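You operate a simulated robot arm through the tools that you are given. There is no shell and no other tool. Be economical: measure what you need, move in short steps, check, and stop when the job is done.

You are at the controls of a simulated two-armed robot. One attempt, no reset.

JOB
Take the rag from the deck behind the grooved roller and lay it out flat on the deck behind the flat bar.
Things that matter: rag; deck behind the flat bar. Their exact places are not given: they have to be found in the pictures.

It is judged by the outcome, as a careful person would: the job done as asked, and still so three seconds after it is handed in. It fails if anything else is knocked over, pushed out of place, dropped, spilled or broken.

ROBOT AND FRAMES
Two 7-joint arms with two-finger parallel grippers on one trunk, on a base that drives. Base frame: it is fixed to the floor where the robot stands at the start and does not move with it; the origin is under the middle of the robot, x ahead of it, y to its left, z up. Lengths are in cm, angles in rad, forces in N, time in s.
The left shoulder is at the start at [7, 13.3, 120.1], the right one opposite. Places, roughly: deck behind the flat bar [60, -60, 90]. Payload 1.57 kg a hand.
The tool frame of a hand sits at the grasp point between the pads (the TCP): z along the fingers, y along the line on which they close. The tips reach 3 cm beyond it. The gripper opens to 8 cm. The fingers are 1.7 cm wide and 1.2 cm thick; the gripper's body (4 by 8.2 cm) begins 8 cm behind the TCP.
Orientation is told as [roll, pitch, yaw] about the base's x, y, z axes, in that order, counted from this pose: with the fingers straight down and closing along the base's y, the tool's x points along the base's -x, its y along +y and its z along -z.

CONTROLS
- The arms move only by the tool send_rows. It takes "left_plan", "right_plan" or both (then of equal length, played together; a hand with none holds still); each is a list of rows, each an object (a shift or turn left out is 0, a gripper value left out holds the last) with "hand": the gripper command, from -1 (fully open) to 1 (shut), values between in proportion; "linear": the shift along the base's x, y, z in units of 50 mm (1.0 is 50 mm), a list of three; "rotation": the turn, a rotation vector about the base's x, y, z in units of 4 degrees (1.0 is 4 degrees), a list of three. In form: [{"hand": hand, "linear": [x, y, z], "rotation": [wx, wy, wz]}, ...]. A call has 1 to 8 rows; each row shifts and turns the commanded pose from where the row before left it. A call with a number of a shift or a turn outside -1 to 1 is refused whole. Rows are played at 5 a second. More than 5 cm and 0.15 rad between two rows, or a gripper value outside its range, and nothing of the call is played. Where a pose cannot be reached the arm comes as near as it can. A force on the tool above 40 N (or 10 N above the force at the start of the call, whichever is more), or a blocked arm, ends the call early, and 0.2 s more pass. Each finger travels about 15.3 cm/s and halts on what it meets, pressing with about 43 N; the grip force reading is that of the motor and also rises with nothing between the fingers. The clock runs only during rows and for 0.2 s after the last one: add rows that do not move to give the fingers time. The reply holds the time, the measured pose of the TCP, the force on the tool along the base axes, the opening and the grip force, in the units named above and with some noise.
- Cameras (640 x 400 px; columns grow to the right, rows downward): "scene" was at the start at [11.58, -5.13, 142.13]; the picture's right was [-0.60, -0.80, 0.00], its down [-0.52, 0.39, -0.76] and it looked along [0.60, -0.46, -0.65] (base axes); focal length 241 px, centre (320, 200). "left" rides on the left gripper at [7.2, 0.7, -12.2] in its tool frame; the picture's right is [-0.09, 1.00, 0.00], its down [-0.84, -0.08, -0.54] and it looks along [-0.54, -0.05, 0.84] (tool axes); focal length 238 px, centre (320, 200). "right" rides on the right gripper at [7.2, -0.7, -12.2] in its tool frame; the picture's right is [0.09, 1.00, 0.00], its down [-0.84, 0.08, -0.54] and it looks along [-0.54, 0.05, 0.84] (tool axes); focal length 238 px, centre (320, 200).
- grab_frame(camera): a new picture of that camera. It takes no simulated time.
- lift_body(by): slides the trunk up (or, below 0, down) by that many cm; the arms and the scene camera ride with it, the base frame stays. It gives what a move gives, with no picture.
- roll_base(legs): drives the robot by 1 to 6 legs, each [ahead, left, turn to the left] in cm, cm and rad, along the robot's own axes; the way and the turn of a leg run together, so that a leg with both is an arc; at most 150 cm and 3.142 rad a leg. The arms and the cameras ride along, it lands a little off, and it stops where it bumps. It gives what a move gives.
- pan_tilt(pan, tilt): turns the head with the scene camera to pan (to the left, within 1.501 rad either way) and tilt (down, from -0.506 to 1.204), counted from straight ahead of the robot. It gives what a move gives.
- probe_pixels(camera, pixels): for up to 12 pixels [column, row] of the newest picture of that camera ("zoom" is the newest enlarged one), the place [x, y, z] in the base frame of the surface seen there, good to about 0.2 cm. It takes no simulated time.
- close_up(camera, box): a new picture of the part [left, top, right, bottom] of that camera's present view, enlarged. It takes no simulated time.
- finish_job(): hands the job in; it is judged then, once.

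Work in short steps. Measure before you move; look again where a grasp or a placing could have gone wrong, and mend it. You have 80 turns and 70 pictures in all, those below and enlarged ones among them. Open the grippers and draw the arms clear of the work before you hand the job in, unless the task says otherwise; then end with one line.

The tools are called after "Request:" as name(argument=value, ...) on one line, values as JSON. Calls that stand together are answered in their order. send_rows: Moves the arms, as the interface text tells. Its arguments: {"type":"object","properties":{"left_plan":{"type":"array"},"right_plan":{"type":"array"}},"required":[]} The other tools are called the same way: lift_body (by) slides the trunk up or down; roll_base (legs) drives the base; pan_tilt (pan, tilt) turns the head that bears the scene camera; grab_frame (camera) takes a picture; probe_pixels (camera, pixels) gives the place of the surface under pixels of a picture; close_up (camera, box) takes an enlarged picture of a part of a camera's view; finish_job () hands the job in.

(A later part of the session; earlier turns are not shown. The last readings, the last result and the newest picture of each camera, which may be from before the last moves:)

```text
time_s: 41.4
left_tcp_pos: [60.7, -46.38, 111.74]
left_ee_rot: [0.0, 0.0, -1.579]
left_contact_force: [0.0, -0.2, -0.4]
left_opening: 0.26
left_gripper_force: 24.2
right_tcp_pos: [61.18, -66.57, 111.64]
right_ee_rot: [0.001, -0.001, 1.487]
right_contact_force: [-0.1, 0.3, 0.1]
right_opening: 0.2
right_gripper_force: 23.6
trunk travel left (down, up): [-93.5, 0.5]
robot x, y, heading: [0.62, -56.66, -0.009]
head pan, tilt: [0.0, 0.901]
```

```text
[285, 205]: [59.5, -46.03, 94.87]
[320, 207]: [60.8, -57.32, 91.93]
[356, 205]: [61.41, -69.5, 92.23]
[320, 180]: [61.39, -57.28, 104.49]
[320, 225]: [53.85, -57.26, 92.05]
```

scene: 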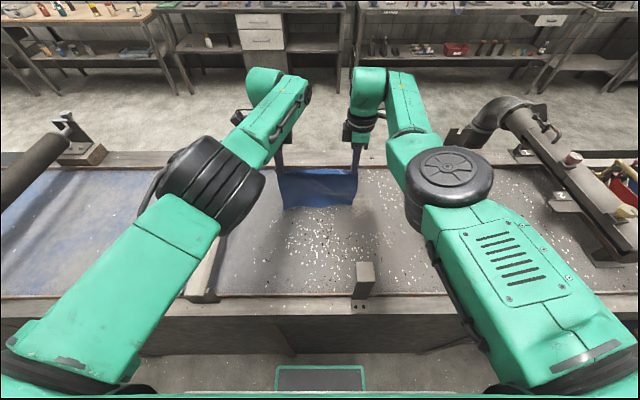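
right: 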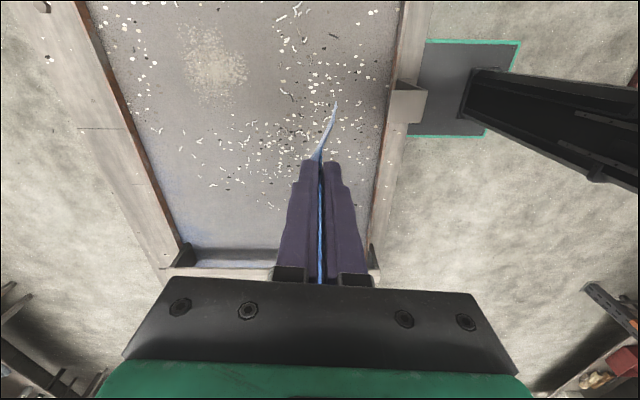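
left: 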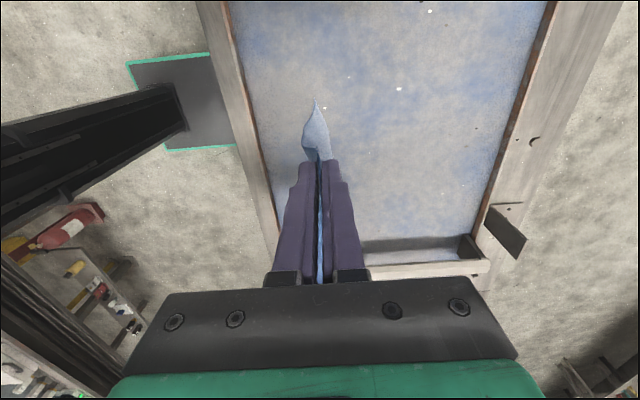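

The lower edge is just at the deck at x≈61. Now I'll lay the rag by turns: base back 3 cm, hands down 3 cm.

Request:
send_rows(left_plan=[{"linear": [0, 0, -0.2]}, {"linear": [0, 0, -0.1]}, {}], right_plan=[{"linear": [0, 0, -0.2]}, {"linear": [0, 0, -0.1]}, {}])

Request:
roll_base(legs=[[-3, 0, 0]])

Request:
send_rows(left_plan=[{"linear": [0, 0, -0.3]}, {"linear": [0, 0, -0.3]}, {}], right_plan=[{"linear": [0, 0, -0.3]}, {"linear": [0, 0, -0.3]}, {}])

Request:
roll_base(legs=[[-3, 0, 0]])

Request:
grab_frame(camera="scene")

Request:
grab_frame(camera="left")

```text
time_s: 42.2
left_tcp_pos: [60.76, -46.34, 110.29]
left_ee_rot: [0.0, 0.0, -1.581]
left_contact_force: [-0.1, -1.2, 0.0]
left_opening: 0.27
left_gripper_force: 24.0
right_tcp_pos: [60.87, -66.72, 110.25]
right_ee_rot: [0.0, 0.0, 1.487]
right_contact_force: [0.7, 0.2, -0.5]
right_opening: 0.19
right_gripper_force: 23.5
trunk travel left (down, up): [-93.5, 0.5]
robot x, y, heading: [0.27, -56.52, -0.013]
head pan, tilt: [0.0, 0.901]
```

```text
time_s: 43.0
left_tcp_pos: [58.33, -46.33, 109.89]
left_ee_rot: [-0.007, -0.003, -1.582]
left_contact_force: [0.6, -0.3, -0.1]
left_opening: 0.24
left_gripper_force: 23.8
right_tcp_pos: [58.6, -66.61, 109.73]
right_ee_rot: [0.007, 0.0, 1.487]
right_contact_force: [-0.2, 0.3, -1.4]
right_opening: 0.22
right_gripper_force: 23.7
trunk travel left (down, up): [-93.5, 0.5]
robot x, y, heading: [-2.7, -56.68, -0.008]
head pan, tilt: [0.0, 0.901]
```

```text
time_s: 43.8
left_tcp_pos: [57.82, -46.45, 107.28]
left_ee_rot: [-0.002, -0.002, -1.582]
left_contact_force: [-0.3, -0.5, -0.2]
left_opening: 0.25
left_gripper_force: 23.8
right_tcp_pos: [57.81, -66.62, 107.13]
right_ee_rot: [0.0, 0.001, 1.487]
right_contact_force: [-0.1, 0.2, 0.0]
right_opening: 0.23
right_gripper_force: 23.8
right hand out of reach, approached as far as the arm can: row 2
trunk travel left (down, up): [-93.5, 0.5]
robot x, y, heading: [-2.75, -56.44, -0.016]
head pan, tilt: [0.0, 0.901]
```

```text
time_s: 44.6
left_tcp_pos: [55.43, -46.55, 106.88]
left_ee_rot: [-0.009, 0.0, -1.584]
left_contact_force: [-0.1, -0.6, -1.5]
left_opening: 0.27
left_gripper_force: 23.6
right_tcp_pos: [55.15, -66.66, 106.9]
right_ee_rot: [0.005, 0.001, 1.485]
right_contact_force: [0.7, -0.1, -0.4]
right_opening: 0.22
right_gripper_force: 23.4
trunk travel left (down, up): [-93.5, 0.5]
robot x, y, heading: [-5.51, -56.29, -0.011]
head pan, tilt: [0.0, 0.901]
```

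```text
43 pictures are left
```

scene: 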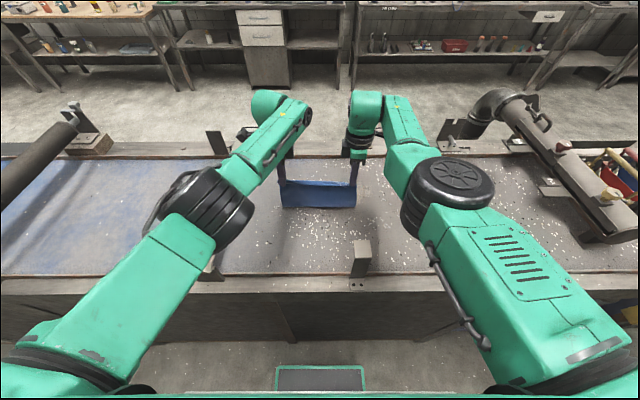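

```text
42 pictures are left
```

left: 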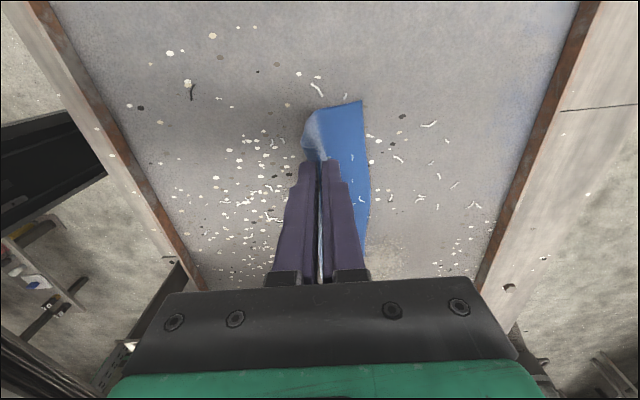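

The far part is lying ahead of the hands as intended. I'll check where the far edge sits and continue laying.

Request:
probe_pixels(camera="left", pixels=[[360, 105], [367, 180], [366, 235], [310, 125]])

Request:
send_rows(left_plan=[{"linear": [0, 0, -0.3]}, {"linear": [0, 0, -0.3]}, {}], right_plan=[{"linear": [0, 0, -0.3]}, {"linear": [0, 0, -0.3]}, {}])

Request:
roll_base(legs=[[-3, 0, 0]])

Request:
send_rows(left_plan=[{"linear": [0, 0, -0.3]}, {"linear": [0, 0, -0.3]}, {}], right_plan=[{"linear": [0, 0, -0.3]}, {"linear": [0, 0, -0.3]}, {}])

Request:
roll_base(legs=[[-3, 0, 0]])

Request:
grab_frame(camera="left")

Request:
grab_frame(camera="right")

```text
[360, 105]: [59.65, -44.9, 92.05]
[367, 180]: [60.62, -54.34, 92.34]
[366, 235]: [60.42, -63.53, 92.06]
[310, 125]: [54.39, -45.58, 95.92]
```

```text
time_s: 45.4
left_tcp_pos: [54.54, -46.39, 104.11]
left_ee_rot: [0.001, 0.0, -1.581]
left_contact_force: [0.4, -2.3, 0.1]
left_opening: 0.27
left_gripper_force: 23.4
left hand out of reach, approached as far as the arm can: row 2
right_tcp_pos: [54.11, -66.78, 104.06]
right_ee_rot: [0.002, 0.001, 1.487]
right_contact_force: [0.3, 0.7, -0.2]
right_opening: 0.21
right_gripper_force: 23.5
right hand out of reach, approached as far as the arm can: row 2
trunk travel left (down, up): [-93.5, 0.5]
robot x, y, heading: [-5.59, -56.43, -0.012]
head pan, tilt: [0.0, 0.901]
```

```text
time_s: 46.3
left_tcp_pos: [52.09, -46.38, 103.86]
left_ee_rot: [-0.006, 0.0, -1.581]
left_contact_force: [0.5, -0.7, -0.1]
left_opening: 0.25
left_gripper_force: 24.3
right_tcp_pos: [51.65, -66.77, 103.81]
right_ee_rot: [0.005, -0.001, 1.488]
right_contact_force: [0.8, 0.2, 0.1]
right_opening: 0.21
right_gripper_force: 24.0
trunk travel left (down, up): [-93.5, 0.5]
robot x, y, heading: [-8.76, -56.39, -0.014]
head pan, tilt: [0.0, 0.901]
```

```text
time_s: 47.1
left_tcp_pos: [50.97, -46.32, 101.13]
left_ee_rot: [-0.001, 0.0, -1.582]
left_contact_force: [0.1, -2.2, 0.1]
left_opening: 0.28
left_gripper_force: 23.8
left hand out of reach, approached as far as the arm can: row 1, 2
right_tcp_pos: [50.48, -67.15, 101.08]
right_ee_rot: [0.001, 0.001, 1.489]
right_contact_force: [-0.9, 2.4, 0.3]
right_opening: 0.21
right_gripper_force: 24.0
right hand out of reach, approached as far as the arm can: row 1
trunk travel left (down, up): [-93.5, 0.5]
robot x, y, heading: [-8.14, -56.55, -0.01]
head pan, tilt: [0.0, 0.901]
```

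```text
time_s: 47.9
left_tcp_pos: [48.32, -46.21, 100.87]
left_ee_rot: [-0.005, 0.002, -1.582]
left_contact_force: [0.7, -2.3, -0.1]
left_opening: 0.26
left_gripper_force: 24.1
right_tcp_pos: [48.03, -67.04, 100.86]
right_ee_rot: [0.004, 0.002, 1.487]
right_contact_force: [0.6, 3.0, 0.4]
right_opening: 0.21
right_gripper_force: 23.2
trunk travel left (down, up): [-93.5, 0.5]
robot x, y, heading: [-11.51, -56.18, -0.011]
head pan, tilt: [0.0, 0.901]
```

```text
41 pictures are left
```

left: 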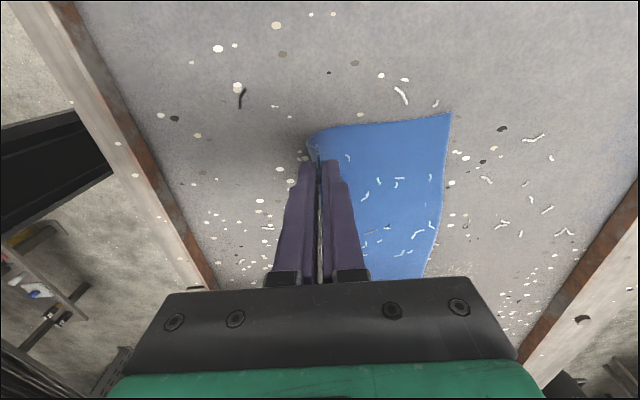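

```text
40 pictures are left
```

right: 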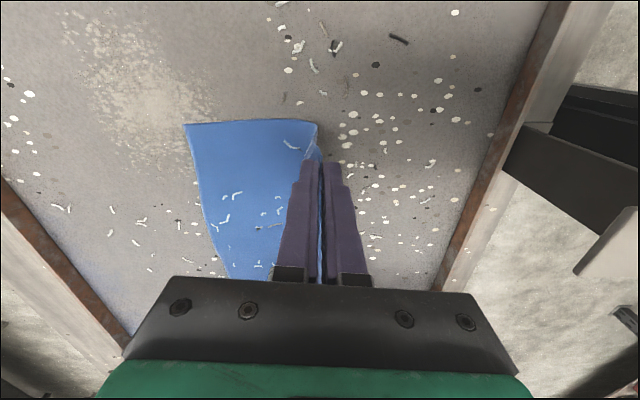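

The rag is lying well, and the hands are at x≈48 with about 6 cm still to go back and 5.7 cm down. I'll lower with the trunk now, since the arms are near full reach, alternating with the base.

Request:
lift_body(by=-2.5)

Request:
roll_base(legs=[[-2.5, 0, 0]])

Request:
lift_body(by=-2)

Request:
roll_base(legs=[[-2, 0, 0]])

Request:
grab_frame(camera="left")

Request:
grab_frame(camera="right")

```text
time_s: 48.6
left_tcp_pos: [47.94, -46.28, 98.63]
left_ee_rot: [-0.003, -0.001, -1.58]
left_contact_force: [0.3, -2.8, -0.2]
left_opening: 0.27
left_gripper_force: 23.8
right_tcp_pos: [47.64, -66.9, 98.54]
right_ee_rot: [0.002, 0.0, 1.487]
right_contact_force: [-0.9, 2.7, -0.2]
right_opening: 0.22
right_gripper_force: 23.5
trunk travel left (down, up): [-91.0, 3.0]
robot x, y, heading: [-11.67, -56.79, -0.012]
head pan, tilt: [0.0, 0.901]
```

```text
time_s: 49.4
left_tcp_pos: [45.85, -46.18, 98.45]
left_ee_rot: [-0.004, 0.0, -1.582]
left_contact_force: [1.1, -2.8, -0.3]
left_opening: 0.23
left_gripper_force: 23.9
right_tcp_pos: [45.53, -66.92, 98.4]
right_ee_rot: [0.007, 0.0, 1.483]
right_contact_force: [0.4, 2.4, -0.3]
right_opening: 0.22
right_gripper_force: 23.1
trunk travel left (down, up): [-91.0, 3.0]
robot x, y, heading: [-14.07, -56.54, -0.009]
head pan, tilt: [0.0, 0.901]
```

```text
time_s: 50.1
left_tcp_pos: [45.45, -46.17, 96.51]
left_ee_rot: [-0.001, 0.0, -1.584]
left_contact_force: [1.6, -2.3, 0.1]
left_opening: 0.27
left_gripper_force: 24.0
right_tcp_pos: [45.18, -66.88, 96.62]
right_ee_rot: [0.001, 0.002, 1.488]
right_contact_force: [-0.8, 3.0, 0.2]
right_opening: 0.2
right_gripper_force: 23.7
trunk travel left (down, up): [-89.0, 5.0]
robot x, y, heading: [-13.78, -56.38, -0.01]
head pan, tilt: [0.0, 0.901]
```

```text
time_s: 50.9
left_tcp_pos: [43.85, -46.27, 96.46]
left_ee_rot: [-0.004, -0.002, -1.583]
left_contact_force: [0.4, -2.8, -0.5]
left_opening: 0.24
left_gripper_force: 23.6
right_tcp_pos: [43.44, -66.93, 96.34]
right_ee_rot: [0.002, -0.001, 1.485]
right_contact_force: [0.5, 2.8, -0.3]
right_opening: 0.21
right_gripper_force: 23.0
trunk travel left (down, up): [-89.0, 5.0]
robot x, y, heading: [-15.79, -56.21, -0.009]
head pan, tilt: [0.0, 0.901]
```

```text
39 pictures are left
```

left: 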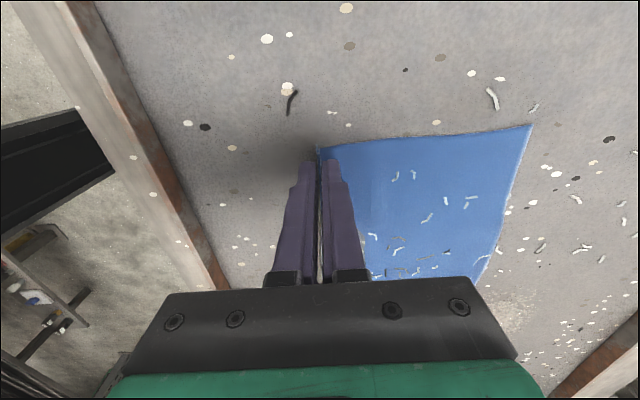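

```text
38 pictures are left
```

right: 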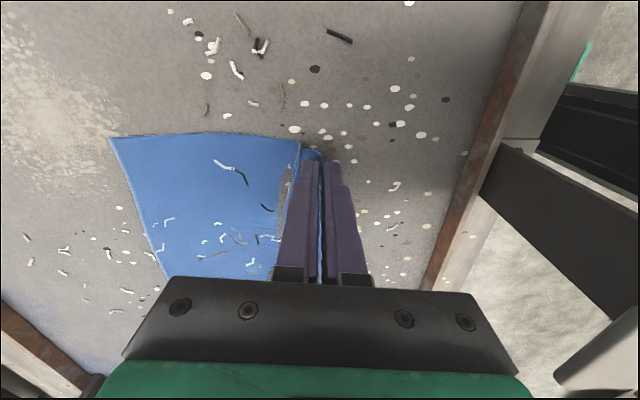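

The rag is nearly all down. I'll measure the far edge and then take the last step: 1 cm down and a slight pull back to smooth it.

Request:
probe_pixels(camera="left", pixels=[[525, 130], [505, 205], [480, 270], [400, 200], [322, 150]])

Request:
probe_pixels(camera="right", pixels=[[113, 140], [298, 142], [285, 190], [220, 200], [312, 152]])

Request:
lift_body(by=-0.9)

Request:
roll_base(legs=[[-1.5, 0, 0]])

Request:
grab_frame(camera="left")

Request:
grab_frame(camera="right")

```text
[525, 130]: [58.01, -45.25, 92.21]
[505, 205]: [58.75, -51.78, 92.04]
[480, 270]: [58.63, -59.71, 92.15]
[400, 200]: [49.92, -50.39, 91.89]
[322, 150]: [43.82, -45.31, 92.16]
```

```text
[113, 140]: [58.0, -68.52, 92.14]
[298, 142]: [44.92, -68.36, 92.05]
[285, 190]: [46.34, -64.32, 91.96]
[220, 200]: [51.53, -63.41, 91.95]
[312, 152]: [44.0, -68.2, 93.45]
```

```text
time_s: 51.5
left_tcp_pos: [43.51, -46.36, 95.76]
left_ee_rot: [0.001, -0.003, -1.583]
left_contact_force: [0.5, -1.8, 0.7]
left_opening: 0.25
left_gripper_force: 23.5
right_tcp_pos: [43.08, -66.91, 95.71]
right_ee_rot: [0.002, -0.001, 1.485]
right_contact_force: [0.6, 1.9, 0.4]
right_opening: 0.21
right_gripper_force: 23.6
trunk travel left (down, up): [-88.1, 5.9]
robot x, y, heading: [-15.81, -56.11, -0.006]
head pan, tilt: [0.0, 0.901]
```

```text
time_s: 52.2
left_tcp_pos: [42.14, -46.24, 95.66]
left_ee_rot: [-0.002, -0.001, -1.583]
left_contact_force: [-0.1, -2.5, 0.7]
left_opening: 0.25
left_gripper_force: 23.9
right_tcp_pos: [41.9, -66.77, 95.55]
right_ee_rot: [0.003, 0.0, 1.487]
right_contact_force: [0.2, 1.5, -0.2]
right_opening: 0.22
right_gripper_force: 23.8
trunk travel left (down, up): [-88.1, 5.9]
robot x, y, heading: [-17.37, -56.33, -0.008]
head pan, tilt: [0.0, 0.901]
```

```text
37 pictures are left
```

left: 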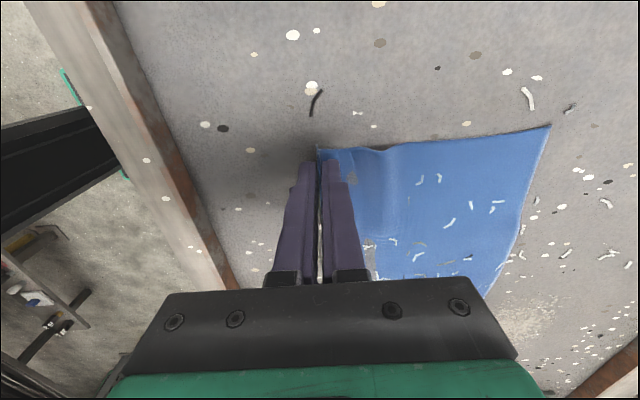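

```text
36 pictures are left
```

right: 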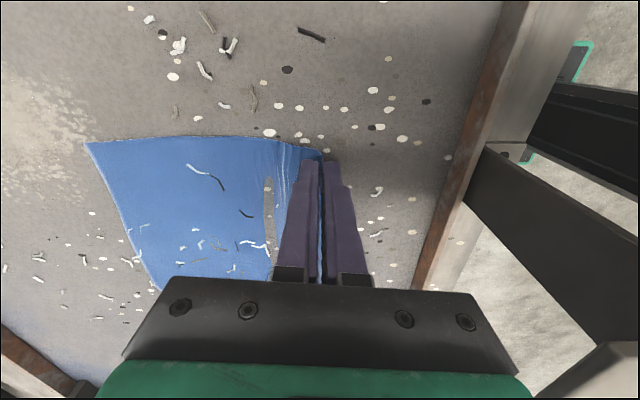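

There is a small buckle near the grip at (400,150) in the left picture. I'll pull back 1.5 cm more to take it out.

Request:
roll_base(legs=[[-1.5, 0, 0]])

Request:
grab_frame(camera="left")

Request:
grab_frame(camera="right")

Request:
probe_pixels(camera="left", pixels=[[540, 140], [515, 220], [400, 170], [350, 170], [440, 170]])

```text
time_s: 53.0
left_tcp_pos: [40.57, -46.08, 95.59]
left_ee_rot: [-0.004, 0.0, -1.584]
left_contact_force: [-0.4, -1.7, 0.1]
left_opening: 0.27
left_gripper_force: 24.2
right_tcp_pos: [40.3, -66.76, 95.66]
right_ee_rot: [0.003, 0.001, 1.485]
right_contact_force: [-0.3, 1.2, 0.6]
right_opening: 0.23
right_gripper_force: 24.1
trunk travel left (down, up): [-88.1, 5.9]
robot x, y, heading: [-18.99, -56.31, -0.01]
head pan, tilt: [0.0, 0.901]
```

```text
35 pictures are left
```

left: 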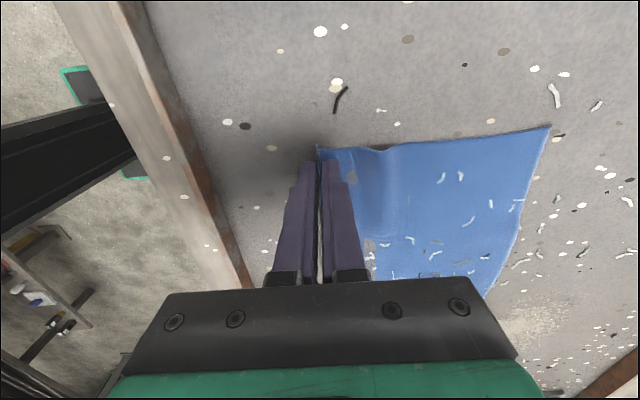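

```text
34 pictures are left
```

right: 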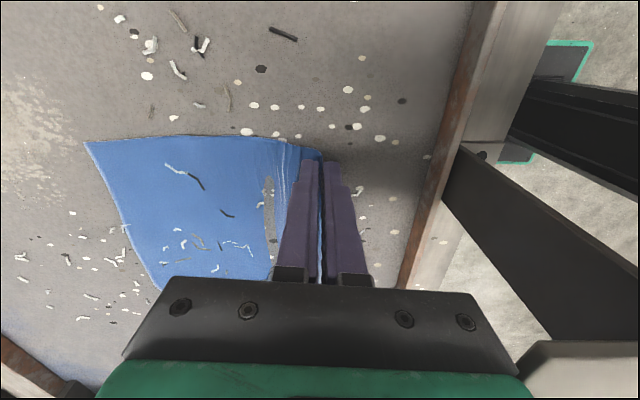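

```text
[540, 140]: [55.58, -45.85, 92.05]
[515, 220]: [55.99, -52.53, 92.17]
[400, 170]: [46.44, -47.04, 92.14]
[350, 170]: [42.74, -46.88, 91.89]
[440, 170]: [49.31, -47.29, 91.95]
```

The cloth just slides as a whole now, and the remaining ripple is tiny (z within 0.2 cm). I'll release by opening gently, lift clear, and look.

Request:
send_rows(left_plan=[{"hand": 0.85}, {"hand": 0.7}, {"hand": 0.6}, {}, {"linear": [0, 0, 0.1]}, {"linear": [0, 0, 0.3]}, {"linear": [0, 0, 0.6]}, {"linear": [0, 0, 0.8]}], right_plan=[{"hand": 0.85}, {"hand": 0.7}, {"hand": 0.6}, {}, {"linear": [0, 0, 0.1]}, {"linear": [0, 0, 0.3]}, {"linear": [0, 0, 0.6]}, {"linear": [0, 0, 0.8]}])

Request:
grab_frame(camera="left")

Request:
grab_frame(camera="right")

```text
time_s: 54.8
left_tcp_pos: [40.66, -46.31, 99.75]
left_ee_rot: [0.012, -0.005, -1.584]
left_contact_force: [-0.2, 0.3, 0.8]
left_opening: 1.6
left_gripper_force: 0.1
left hand out of reach, approached as far as the arm can: row 7, 8
right_tcp_pos: [39.98, -66.81, 104.78]
right_ee_rot: [-0.001, 0.001, 1.486]
right_contact_force: [0.2, -0.1, -0.3]
right_opening: 1.6
right_gripper_force: 0.1
trunk travel left (down, up): [-88.1, 5.9]
robot x, y, heading: [-19.16, -56.24, -0.014]
head pan, tilt: [0.0, 0.901]
```

```text
33 pictures are left
```

left: 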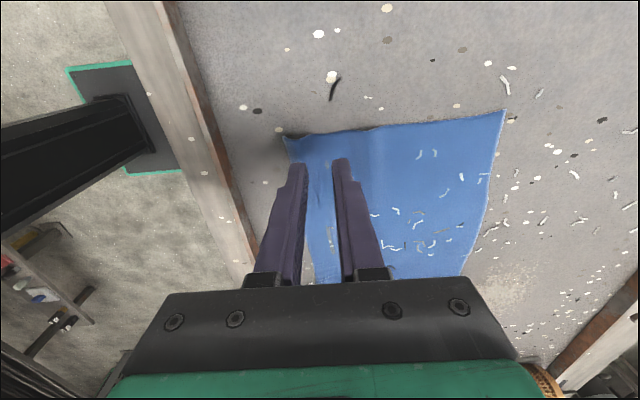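

```text
32 pictures are left
```

right: 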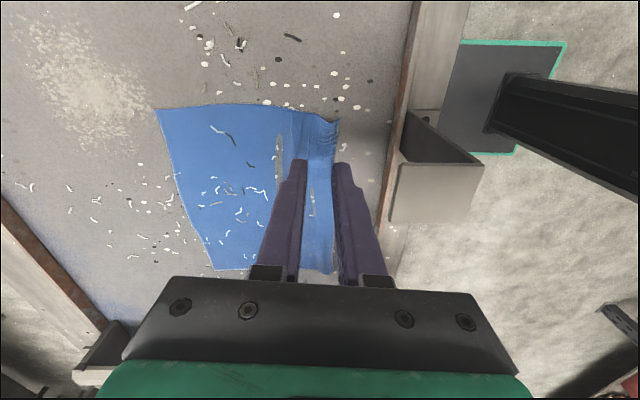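

Both hands have let go and the rag is spread out, with the near edge back down. I'll raise the trunk to clear the hands and inspect.

Request:
lift_body(by=5.5)

Request:
roll_base(legs=[[-20, 0, 0]])

Request:
pan_tilt(pan=0, tilt=0.75)

Request:
close_up(camera="scene", box=[200, 100, 440, 260])

```text
time_s: 55.8
left_tcp_pos: [40.78, -46.38, 105.33]
left_ee_rot: [0.01, -0.003, -1.582]
left_contact_force: [0.0, -0.1, 0.1]
left_opening: 1.57
left_gripper_force: 0.0
right_tcp_pos: [40.0, -66.91, 110.33]
right_ee_rot: [0.001, 0.0, 1.487]
right_contact_force: [0.6, -0.6, 0.0]
right_opening: 1.6
right_gripper_force: 0.1
trunk travel left (down, up): [-93.6, 0.4]
robot x, y, heading: [-19.18, -56.41, -0.015]
head pan, tilt: [0.0, 0.901]
```

```text
time_s: 57.4
left_tcp_pos: [21.31, -46.16, 105.17]
left_ee_rot: [0.005, -0.004, -1.586]
left_contact_force: [0.2, -0.5, -0.3]
left_opening: 1.63
left_gripper_force: 0.0
right_tcp_pos: [20.61, -66.78, 110.0]
right_ee_rot: [0.003, 0.001, 1.484]
right_contact_force: [1.1, -0.3, -0.7]
right_opening: 1.6
right_gripper_force: 0.0
trunk travel left (down, up): [-93.6, 0.4]
robot x, y, heading: [-38.55, -56.19, -0.012]
head pan, tilt: [0.0, 0.901]
```

```text
time_s: 58.1
left_tcp_pos: [21.08, -46.21, 105.25]
left_ee_rot: [0.011, -0.006, -1.587]
left_contact_force: [-0.3, -0.3, 0.1]
left_opening: 1.56
left_gripper_force: 0.2
right_tcp_pos: [20.26, -66.87, 110.2]
right_ee_rot: [0.0, 0.0, 1.484]
right_contact_force: [-0.7, -0.9, 0.1]
right_opening: 1.6
right_gripper_force: 0.0
trunk travel left (down, up): [-93.6, 0.4]
robot x, y, heading: [-38.54, -56.31, -0.009]
head pan, tilt: [0.0, 0.75]
```

```text
2.50 times, centred on (320, 180) of scene
```

zoom: 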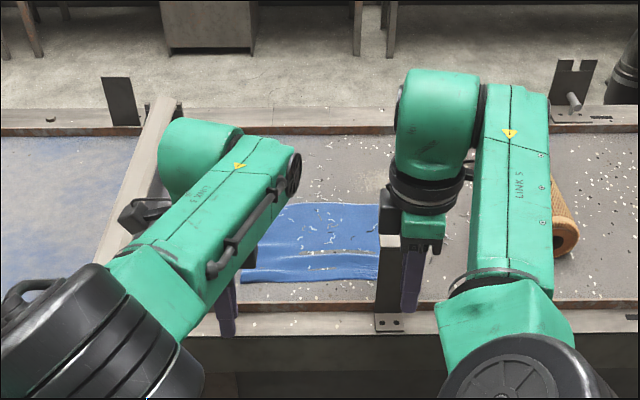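

The rag lies on the deck with slight ripples near the near edge. I'll measure their height across the rag.

Request:
probe_pixels(camera="zoom", pixels=[[310, 280], [310, 275], [310, 270], [310, 265], [310, 260], [310, 255], [310, 250], [310, 240], [310, 204], [375, 278], [246, 281], [376, 208]])

Request:
close_up(camera="scene", box=[280, 165, 360, 215])

```text
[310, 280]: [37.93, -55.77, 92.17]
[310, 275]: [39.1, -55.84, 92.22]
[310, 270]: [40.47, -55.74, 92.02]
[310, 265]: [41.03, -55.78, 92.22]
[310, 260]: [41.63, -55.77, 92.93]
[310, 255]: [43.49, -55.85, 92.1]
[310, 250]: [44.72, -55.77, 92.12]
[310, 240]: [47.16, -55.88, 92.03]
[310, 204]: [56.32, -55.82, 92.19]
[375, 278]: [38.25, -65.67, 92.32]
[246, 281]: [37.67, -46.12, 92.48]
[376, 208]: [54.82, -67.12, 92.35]
```

```text
8.00 times, centred on (320, 190) of scene
```

zoom: 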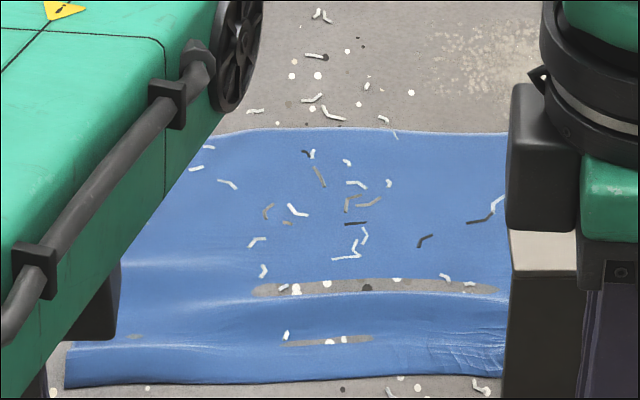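

The rag spans x 37.9–56.3 and y -46 to -67, with one ridge about 0.8 cm high at x≈41.6. I'll smooth it by pressing the closed fingertips on the near strip and drawing it about 1 cm towards the robot. First I close the fingers and return over the rag.

Request:
send_rows(left_plan=[{"hand": 1}, {}, {}, {}], right_plan=[{"hand": 1, "linear": [0, 0.2, 0.2]}, {"linear": [0, 0.2, 0.2]}, {"linear": [0, 0.1, 0]}, {}])

Request:
roll_base(legs=[[19, 0, 0]])

```text
time_s: 59.1
left_tcp_pos: [20.92, -46.18, 105.27]
left_ee_rot: [0.014, -0.003, -1.585]
left_contact_force: [0.5, -1.4, 0.2]
left_opening: 0.01
left_gripper_force: 21.8
right_tcp_pos: [20.24, -64.31, 112.2]
right_ee_rot: [0.001, -0.001, 1.483]
right_contact_force: [-1.5, 0.5, -0.6]
right_opening: 0.0
right_gripper_force: 21.3
trunk travel left (down, up): [-93.6, 0.4]
robot x, y, heading: [-39.04, -56.35, -0.011]
head pan, tilt: [0.0, 0.75]
```

```text
time_s: 60.6
left_tcp_pos: [39.59, -46.58, 105.55]
left_ee_rot: [0.017, -0.006, -1.588]
left_contact_force: [-0.2, 0.3, -0.7]
left_opening: 0.0
left_gripper_force: 21.4
right_tcp_pos: [38.85, -64.61, 112.52]
right_ee_rot: [-0.004, -0.002, 1.482]
right_contact_force: [0.1, -0.2, -0.9]
right_opening: 0.02
right_gripper_force: 20.9
trunk travel left (down, up): [-93.6, 0.4]
robot x, y, heading: [-19.92, -56.28, -0.011]
head pan, tilt: [0.0, 0.75]
```

The hands are over the near strip. I'll lower the trunk 5.5 cm and bring both fingertips to just above the cloth.

Request:
lift_body(by=-5.5)

Request:
send_rows(left_plan=[{"linear": [0, -0.1, -0.2]}, {"linear": [0, -0.1, -0.2]}, {"linear": [0, -0.1, 0]}, {"linear": [0, -0.1, 0]}, {}], right_plan=[{"linear": [0.03, 0, -0.5]}, {"linear": [0.04, 0, -0.5]}, {"linear": [0.04, 0, -0.5]}, {"linear": [0.03, 0, -0.3]}, {}])

Request:
grab_frame(camera="left")

Request:
grab_frame(camera="right")

```text
time_s: 61.6
left_tcp_pos: [40.03, -46.48, 99.72]
left_ee_rot: [0.01, -0.004, -1.586]
left_contact_force: [-0.1, 0.3, 0.5]
left_opening: 0.0
left_gripper_force: 21.4
right_tcp_pos: [39.37, -64.7, 106.68]
right_ee_rot: [0.0, 0.001, 1.482]
right_contact_force: [0.0, -0.4, 0.4]
right_opening: 0.0
right_gripper_force: 20.9
trunk travel left (down, up): [-88.1, 5.9]
robot x, y, heading: [-19.68, -56.41, -0.015]
head pan, tilt: [0.0, 0.75]
```

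```text
time_s: 62.8
left_tcp_pos: [40.0, -48.47, 97.8]
left_ee_rot: [0.011, -0.004, -1.586]
left_contact_force: [0.9, 0.2, 0.0]
left_opening: 0.02
left_gripper_force: 21.3
right_tcp_pos: [39.16, -64.93, 97.58]
right_ee_rot: [0.001, -0.002, 1.481]
right_contact_force: [0.2, -0.6, 0.1]
right_opening: 0.0
right_gripper_force: 21.6
right hand out of reach, approached as far as the arm can: row 3, 4
trunk travel left (down, up): [-88.1, 5.9]
robot x, y, heading: [-20.0, -56.69, -0.012]
head pan, tilt: [0.0, 0.75]
```

```text
29 pictures are left
```

left: 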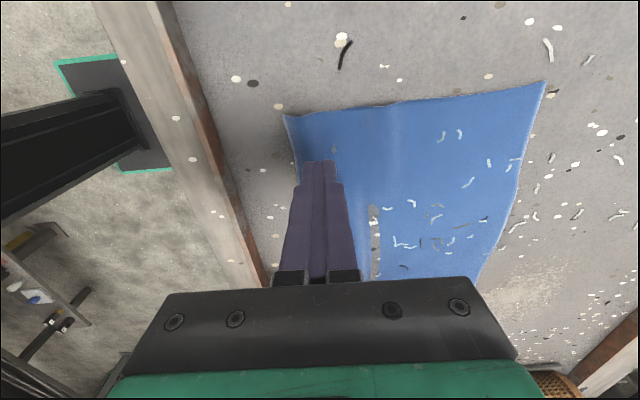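

```text
28 pictures are left
```

right: 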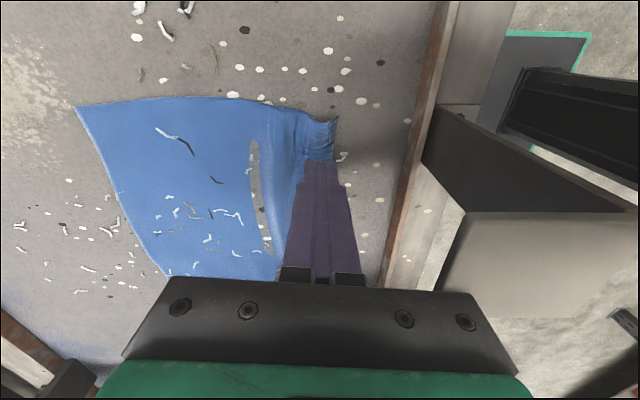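

Both fingertips are over the near strip, inside the edge. I'll press lightly and then drag by rolling the base back 1.2 cm.

Request:
send_rows(left_plan=[{"linear": [0, 0, -0.3]}, {"linear": [0, 0, -0.2]}, {"linear": [0, 0, -0.1]}, {}], right_plan=[{"linear": [0, 0, -0.3]}, {"linear": [0, 0, -0.2]}, {"linear": [0, 0, -0.06]}, {}])

Request:
roll_base(legs=[[-1.2, 0, 0]])

Request:
grab_frame(camera="left")

Request:
grab_frame(camera="right")

```text
time_s: 63.8
left_tcp_pos: [39.07, -48.44, 95.18]
left_ee_rot: [0.017, -0.003, -1.587]
left_contact_force: [2.4, 1.6, 17.5]
left_opening: 0.0
left_gripper_force: 21.0
left hand out of reach, approached as far as the arm can: row 1, 3
right_tcp_pos: [38.44, -64.99, 95.14]
right_ee_rot: [-0.003, -0.001, 1.482]
right_contact_force: [1.2, 0.3, 5.8]
right_opening: 0.0
right_gripper_force: 21.2
right hand out of reach, approached as far as the arm can: row 2
trunk travel left (down, up): [-88.1, 5.9]
robot x, y, heading: [-19.62, -56.41, -0.017]
head pan, tilt: [0.0, 0.75]
```

```text
time_s: 64.5
left_tcp_pos: [37.49, -48.41, 95.15]
left_ee_rot: [0.014, -0.004, -1.589]
left_contact_force: [-5.2, 0.2, 23.5]
left_opening: 0.0
left_gripper_force: 21.2
right_tcp_pos: [36.91, -65.09, 95.28]
right_ee_rot: [-0.004, -0.003, 1.482]
right_contact_force: [-0.3, 0.4, 0.3]
right_opening: 0.0
right_gripper_force: 21.6
trunk travel left (down, up): [-88.1, 5.9]
robot x, y, heading: [-21.07, -56.4, -0.014]
head pan, tilt: [0.0, 0.75]
```

```text
27 pictures are left
```

left: 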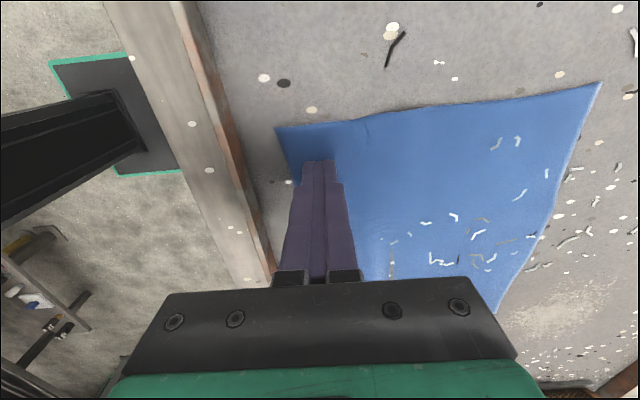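

```text
26 pictures are left
```

right: 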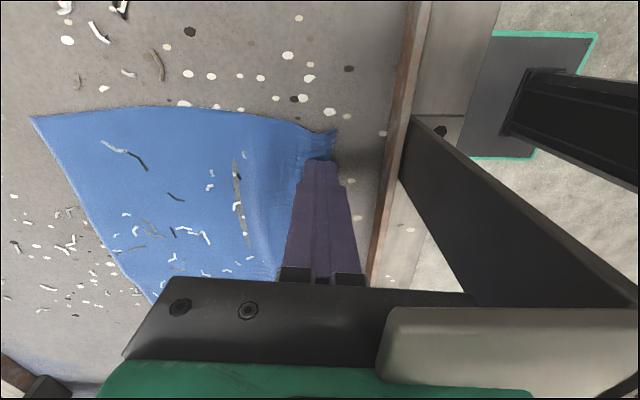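

The left side is smoothed, but the right fingertips slipped and the right gripper body is coming close to the bracket. I'll lift both hands a little and roll the base forward 2.5 cm before retrying on the right.

Request:
send_rows(left_plan=[{"linear": [0, 0, 0.3]}, {"linear": [0, 0, 0.3]}, {}], right_plan=[{"linear": [0, 0, 0.2]}, {"linear": [0, 0, 0.2]}, {}])

Request:
roll_base(legs=[[2.8, 0, 0]])

Request:
grab_frame(camera="right")

Request:
probe_pixels(camera="right", pixels=[[440, 130], [480, 230], [420, 160], [330, 130], [335, 160], [260, 150], [250, 200]])

```text
time_s: 65.3
left_tcp_pos: [37.89, -48.34, 97.75]
left_ee_rot: [0.009, -0.005, -1.588]
left_contact_force: [-0.2, 0.4, -0.2]
left_opening: 0.0
left_gripper_force: 21.3
right_tcp_pos: [37.38, -65.06, 96.76]
right_ee_rot: [0.002, -0.001, 1.483]
right_contact_force: [-0.4, 0.0, -0.3]
right_opening: 0.0
right_gripper_force: 21.8
trunk travel left (down, up): [-88.1, 5.9]
robot x, y, heading: [-20.82, -56.15, -0.013]
head pan, tilt: [0.0, 0.75]
```

```text
time_s: 66.2
left_tcp_pos: [40.4, -48.37, 98.08]
left_ee_rot: [0.016, -0.005, -1.585]
left_contact_force: [0.2, -0.2, -0.4]
left_opening: 0.01
left_gripper_force: 21.3
right_tcp_pos: [39.6, -65.12, 97.27]
right_ee_rot: [-0.003, -0.003, 1.484]
right_contact_force: [0.1, 0.0, 1.1]
right_opening: 0.0
right_gripper_force: 21.6
trunk travel left (down, up): [-88.1, 5.9]
robot x, y, heading: [-18.27, -56.74, -0.013]
head pan, tilt: [0.0, 0.75]
```

```text
25 pictures are left
```

right: 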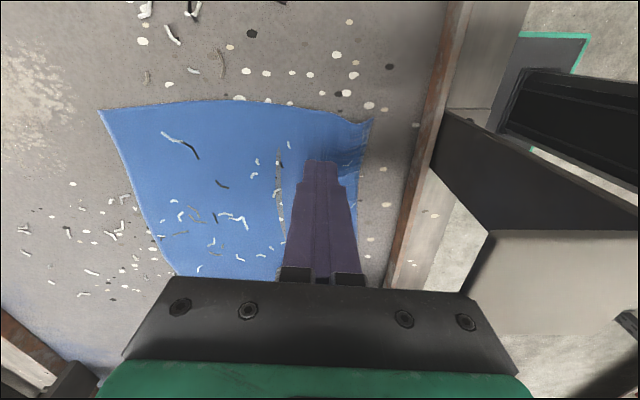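

```text
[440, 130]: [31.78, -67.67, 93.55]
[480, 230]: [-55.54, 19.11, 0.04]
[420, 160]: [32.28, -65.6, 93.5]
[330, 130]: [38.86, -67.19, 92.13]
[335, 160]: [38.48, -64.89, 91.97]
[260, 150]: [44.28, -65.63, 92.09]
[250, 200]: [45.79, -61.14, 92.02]
```

The bracket stays clear at x<32. I'll press the right fingertips at x≈39.6 and draw back 1.2 cm with the arm.

Request:
send_rows(right_plan=[{"linear": [0, 0, -0.25]}, {"linear": [0, 0, -0.25]}, {"linear": [0, 0, -0.08]}, {"linear": [-0.08, 0, 0]}, {"linear": [-0.08, 0, 0]}, {"linear": [-0.08, 0, 0]}, {}])

Request:
grab_frame(camera="right")

```text
time_s: 67.0
left_tcp_pos: [40.51, -48.5, 98.05]
left_ee_rot: [0.012, -0.004, -1.586]
left_contact_force: [-0.2, -0.9, 0.0]
left_opening: 0.0
left_gripper_force: 20.8
right_tcp_pos: [40.19, -65.18, 95.15]
right_ee_rot: [-0.018, -0.005, 1.481]
right_contact_force: [-7.3, 1.0, 30.1]
right_opening: 0.02
right_gripper_force: 21.2
trunk travel left (down, up): [-88.1, 5.9]
robot x, y, heading: [-18.2, -56.5, -0.014]
head pan, tilt: [0.0, 0.75]
stopped in row 4 (right hand): the force on the tool passed its limit (the readings are from after the stop); the commanded pose is now the measured one
```

```text
24 pictures are left
```

right: 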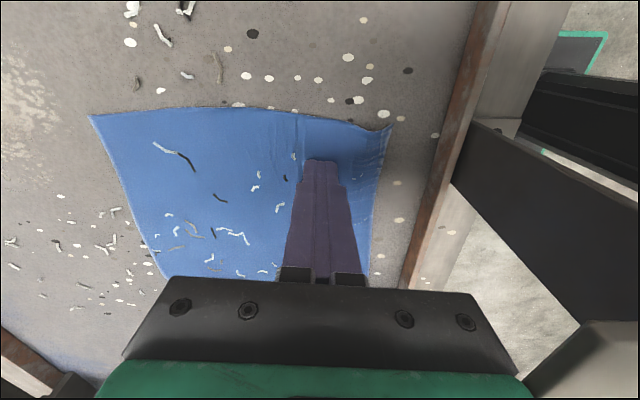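

The press was a bit hard at 30 N. I'll ease up by 0.15 cm and drag back about 1 cm with the base, the left hand staying clear.

Request:
send_rows(right_plan=[{"linear": [0, 0, 0.03]}, {}])

Request:
roll_base(legs=[[-1.2, 0, 0]])

Request:
send_rows(left_plan=[{"linear": [0, 0, 0.2]}, {"linear": [0, 0, 0.3]}, {}], right_plan=[{"linear": [0, 0, 0.2]}, {"linear": [0, 0, 0.6]}, {"linear": [0, 0, 0.8]}])

Request:
lift_body(by=5.8)

Request:
grab_frame(camera="right")

Request:
grab_frame(camera="left")

```text
time_s: 67.6
left_tcp_pos: [40.29, -48.19, 98.03]
left_ee_rot: [0.013, -0.006, -1.585]
left_contact_force: [0.3, -0.8, -0.1]
left_opening: 0.05
left_gripper_force: 21.0
right_tcp_pos: [40.16, -65.16, 95.24]
right_ee_rot: [-0.018, -0.002, 1.481]
right_contact_force: [4.1, 1.6, 32.5]
right_opening: 0.01
right_gripper_force: 21.4
trunk travel left (down, up): [-88.1, 5.9]
robot x, y, heading: [-18.25, -56.38, -0.014]
head pan, tilt: [0.0, 0.75]
```

```text
time_s: 68.3
left_tcp_pos: [38.83, -48.42, 98.25]
left_ee_rot: [0.016, -0.005, -1.586]
left_contact_force: [0.1, 0.5, 0.1]
left_opening: 0.0
left_gripper_force: 21.3
right_tcp_pos: [38.65, -65.32, 95.09]
right_ee_rot: [-0.016, -0.003, 1.483]
right_contact_force: [-5.0, -1.0, 30.8]
right_opening: 0.0
right_gripper_force: 21.2
trunk travel left (down, up): [-88.1, 5.9]
robot x, y, heading: [-19.54, -56.39, -0.012]
head pan, tilt: [0.0, 0.75]
```

```text
time_s: 69.1
left_tcp_pos: [39.97, -49.38, 99.7]
left_ee_rot: [0.029, -0.016, -1.615]
left_contact_force: [0.7, 0.3, 0.1]
left_opening: 0.0
left_gripper_force: 21.7
left hand out of reach, approached as far as the arm can: row 2
right_tcp_pos: [39.71, -65.0, 102.88]
right_ee_rot: [-0.006, 0.0, 1.48]
right_contact_force: [-0.7, 0.1, -0.1]
right_opening: 0.01
right_gripper_force: 21.3
right hand out of reach, approached as far as the arm can: row 3
trunk travel left (down, up): [-88.1, 5.9]
robot x, y, heading: [-19.37, -56.49, -0.015]
head pan, tilt: [0.0, 0.75]
```

```text
time_s: 70.1
left_tcp_pos: [40.06, -49.59, 105.48]
left_ee_rot: [0.025, -0.015, -1.614]
left_contact_force: [-0.7, 0.4, 0.0]
left_opening: 0.0
left_gripper_force: 21.5
right_tcp_pos: [39.71, -65.18, 108.61]
right_ee_rot: [-0.004, -0.001, 1.482]
right_contact_force: [-0.2, 0.1, 0.3]
right_opening: 0.0
right_gripper_force: 21.3
trunk travel left (down, up): [-93.9, 0.1]
robot x, y, heading: [-19.69, -56.34, -0.016]
head pan, tilt: [0.0, 0.75]
```

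```text
23 pictures are left
```

right: 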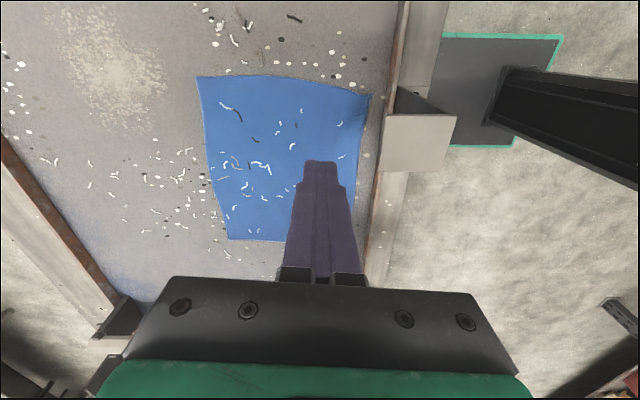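

```text
22 pictures are left
```

left: 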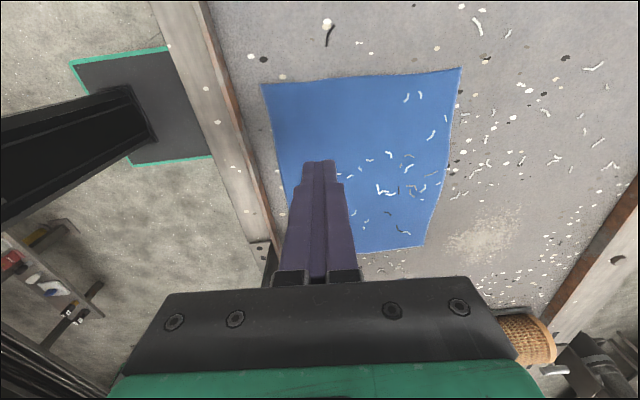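

The rag now lies flat with no ridge. I'll check its corners against the rails.

Request:
probe_pixels(camera="left", pixels=[[264, 86], [459, 72], [422, 242], [290, 205], [375, 250], [272, 150], [235, 100], [580, 280]])

Request:
probe_pixels(camera="right", pixels=[[368, 97], [198, 79], [230, 237], [358, 190], [387, 60], [360, 140], [270, 140], [345, 120]])

```text
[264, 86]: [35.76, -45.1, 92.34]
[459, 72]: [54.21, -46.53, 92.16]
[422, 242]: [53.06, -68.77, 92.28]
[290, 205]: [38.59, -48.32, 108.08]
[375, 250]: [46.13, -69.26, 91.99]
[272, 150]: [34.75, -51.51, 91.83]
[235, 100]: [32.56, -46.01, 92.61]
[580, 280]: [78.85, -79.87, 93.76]
```

```text
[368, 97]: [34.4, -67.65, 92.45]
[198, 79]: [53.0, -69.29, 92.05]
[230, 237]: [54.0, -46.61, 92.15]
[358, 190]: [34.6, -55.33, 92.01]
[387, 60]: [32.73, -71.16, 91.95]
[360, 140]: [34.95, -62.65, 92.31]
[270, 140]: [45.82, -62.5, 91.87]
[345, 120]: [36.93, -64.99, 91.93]
```

All corners are flat on the deck, but the near edge (x≈34.5) is close to the front rail, while the deck runs from 33 to 76. I'll shift the rag about 8 cm further in by pressing lightly near its far edge and rolling forward, which pulls the rest along taut.

Request:
roll_base(legs=[[12, 0, 0]])

Request:
lift_body(by=-5.8)

Request:
send_rows(left_plan=[{"linear": [0, 0, -0.2]}, {"linear": [0, 0, -0.2]}, {}, {}], right_plan=[{"linear": [0, 0, -0.4]}, {"linear": [0, 0, -0.4]}, {"linear": [0, 0, -0.2]}, {}])

Request:
grab_frame(camera="right")

```text
time_s: 71.3
left_tcp_pos: [51.52, -49.48, 105.73]
left_ee_rot: [0.03, -0.016, -1.613]
left_contact_force: [-0.8, -1.2, 0.1]
left_opening: 0.01
left_gripper_force: 21.6
right_tcp_pos: [51.32, -65.28, 108.96]
right_ee_rot: [-0.01, 0.0, 1.483]
right_contact_force: [0.3, -0.5, -0.7]
right_opening: 0.0
right_gripper_force: 20.9
trunk travel left (down, up): [-93.9, 0.1]
robot x, y, heading: [-7.38, -56.4, -0.013]
head pan, tilt: [0.0, 0.75]
```

```text
time_s: 72.3
left_tcp_pos: [51.95, -49.54, 99.77]
left_ee_rot: [0.028, -0.016, -1.614]
left_contact_force: [0.0, 0.7, 1.0]
left_opening: 0.0
left_gripper_force: 21.5
right_tcp_pos: [51.7, -65.17, 102.79]
right_ee_rot: [-0.007, -0.001, 1.484]
right_contact_force: [-0.4, 0.4, -0.2]
right_opening: 0.01
right_gripper_force: 21.7
trunk travel left (down, up): [-88.1, 5.9]
robot x, y, heading: [-7.3, -56.16, -0.016]
head pan, tilt: [0.0, 0.75]
```

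```text
time_s: 73.3
left_tcp_pos: [52.01, -49.69, 97.71]
left_ee_rot: [0.027, -0.014, -1.612]
left_contact_force: [-1.1, 0.0, -0.9]
left_opening: 0.0
left_gripper_force: 21.2
right_tcp_pos: [51.61, -65.25, 97.82]
right_ee_rot: [-0.009, -0.001, 1.486]
right_contact_force: [0.8, 0.3, -0.5]
right_opening: 0.0
right_gripper_force: 21.2
trunk travel left (down, up): [-88.1, 5.9]
robot x, y, heading: [-7.58, -56.68, -0.011]
head pan, tilt: [0.0, 0.75]
```

```text
21 pictures are left
```

right: 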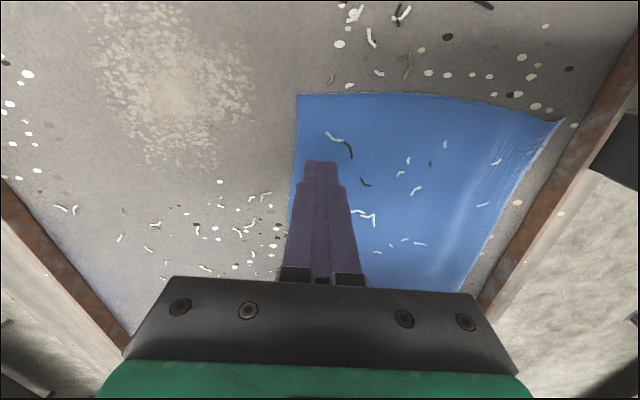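

The right fingertips are just inside the far edge. I'll lower both to a light press.

Request:
send_rows(left_plan=[{"linear": [0, 0, -0.25]}, {"linear": [0, 0, -0.2]}, {"linear": [0, 0, -0.08]}, {}], right_plan=[{"linear": [0, 0, -0.25]}, {"linear": [0, 0, -0.2]}, {"linear": [0, 0, -0.1]}, {}])

```text
time_s: 74.3
left_tcp_pos: [51.73, -49.49, 95.24]
left_ee_rot: [0.026, -0.015, -1.612]
left_contact_force: [-0.5, 0.2, 0.8]
left_opening: 0.02
left_gripper_force: 20.7
left hand out of reach, approached as far as the arm can: row 1, 2, 3
right_tcp_pos: [51.0, -65.28, 95.43]
right_ee_rot: [-0.007, 0.0, 1.483]
right_contact_force: [1.0, 0.3, -0.4]
right_opening: 0.01
right_gripper_force: 21.6
right hand out of reach, approached as far as the arm can: row 1, 3
trunk travel left (down, up): [-88.1, 5.9]
robot x, y, heading: [-7.64, -56.49, -0.011]
head pan, tilt: [0.0, 0.75]
```

They are barely touching. I'll go down a few millimetres more for a light press.

Request:
send_rows(left_plan=[{"linear": [0, 0, -0.04]}, {}], right_plan=[{"linear": [0, 0, -0.08]}, {}])

```text
time_s: 74.9
left_tcp_pos: [51.56, -49.55, 95.2]
left_ee_rot: [0.033, -0.015, -1.614]
left_contact_force: [1.4, 0.3, 12.2]
left_opening: 0.02
left_gripper_force: 21.7
right_tcp_pos: [50.95, -65.34, 95.09]
right_ee_rot: [-0.008, -0.001, 1.484]
right_contact_force: [0.2, -0.3, 1.6]
right_opening: 0.0
right_gripper_force: 21.4
trunk travel left (down, up): [-88.1, 5.9]
robot x, y, heading: [-7.66, -56.55, -0.009]
head pan, tilt: [0.0, 0.75]
```

The left presses at 12 N and the right at only 1.6 N. I'll press the right 0.15 cm more and roll forward 3 cm as a first step, then look.

Request:
send_rows(right_plan=[{"linear": [0, 0, -0.04]}, {}])

Request:
roll_base(legs=[[3, 0, 0]])

Request:
grab_frame(camera="right")

Request:
grab_frame(camera="left")

```text
time_s: 75.5
left_tcp_pos: [51.35, -49.54, 95.19]
left_ee_rot: [0.032, -0.016, -1.611]
left_contact_force: [1.9, -0.5, 10.6]
left_opening: 0.0
left_gripper_force: 21.4
right_tcp_pos: [50.88, -65.3, 95.27]
right_ee_rot: [-0.012, 0.0, 1.485]
right_contact_force: [2.2, -0.2, 14.0]
right_opening: 0.0
right_gripper_force: 21.3
trunk travel left (down, up): [-88.1, 5.9]
robot x, y, heading: [-7.32, -56.69, -0.013]
head pan, tilt: [0.0, 0.75]
```

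```text
time_s: 76.3
left_tcp_pos: [54.36, -49.55, 95.19]
left_ee_rot: [0.031, -0.016, -1.61]
left_contact_force: [-0.9, 0.2, 7.5]
left_opening: 0.01
left_gripper_force: 21.1
right_tcp_pos: [53.84, -65.31, 95.08]
right_ee_rot: [-0.013, 0.001, 1.483]
right_contact_force: [1.5, 0.2, 18.3]
right_opening: 0.0
right_gripper_force: 21.1
trunk travel left (down, up): [-88.1, 5.9]
robot x, y, heading: [-4.38, -56.67, -0.011]
head pan, tilt: [0.0, 0.75]
```

```text
20 pictures are left
```

right: 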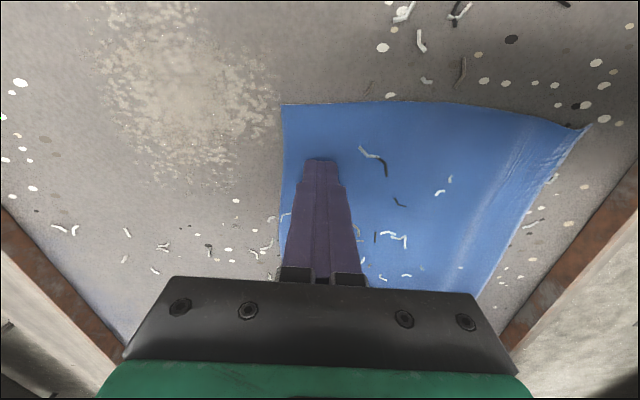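

```text
19 pictures are left
```

left: 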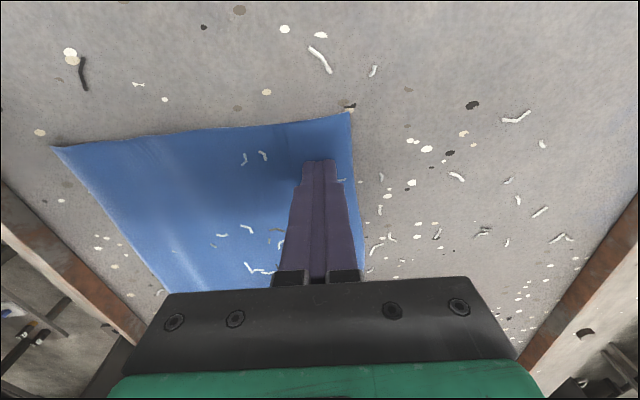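

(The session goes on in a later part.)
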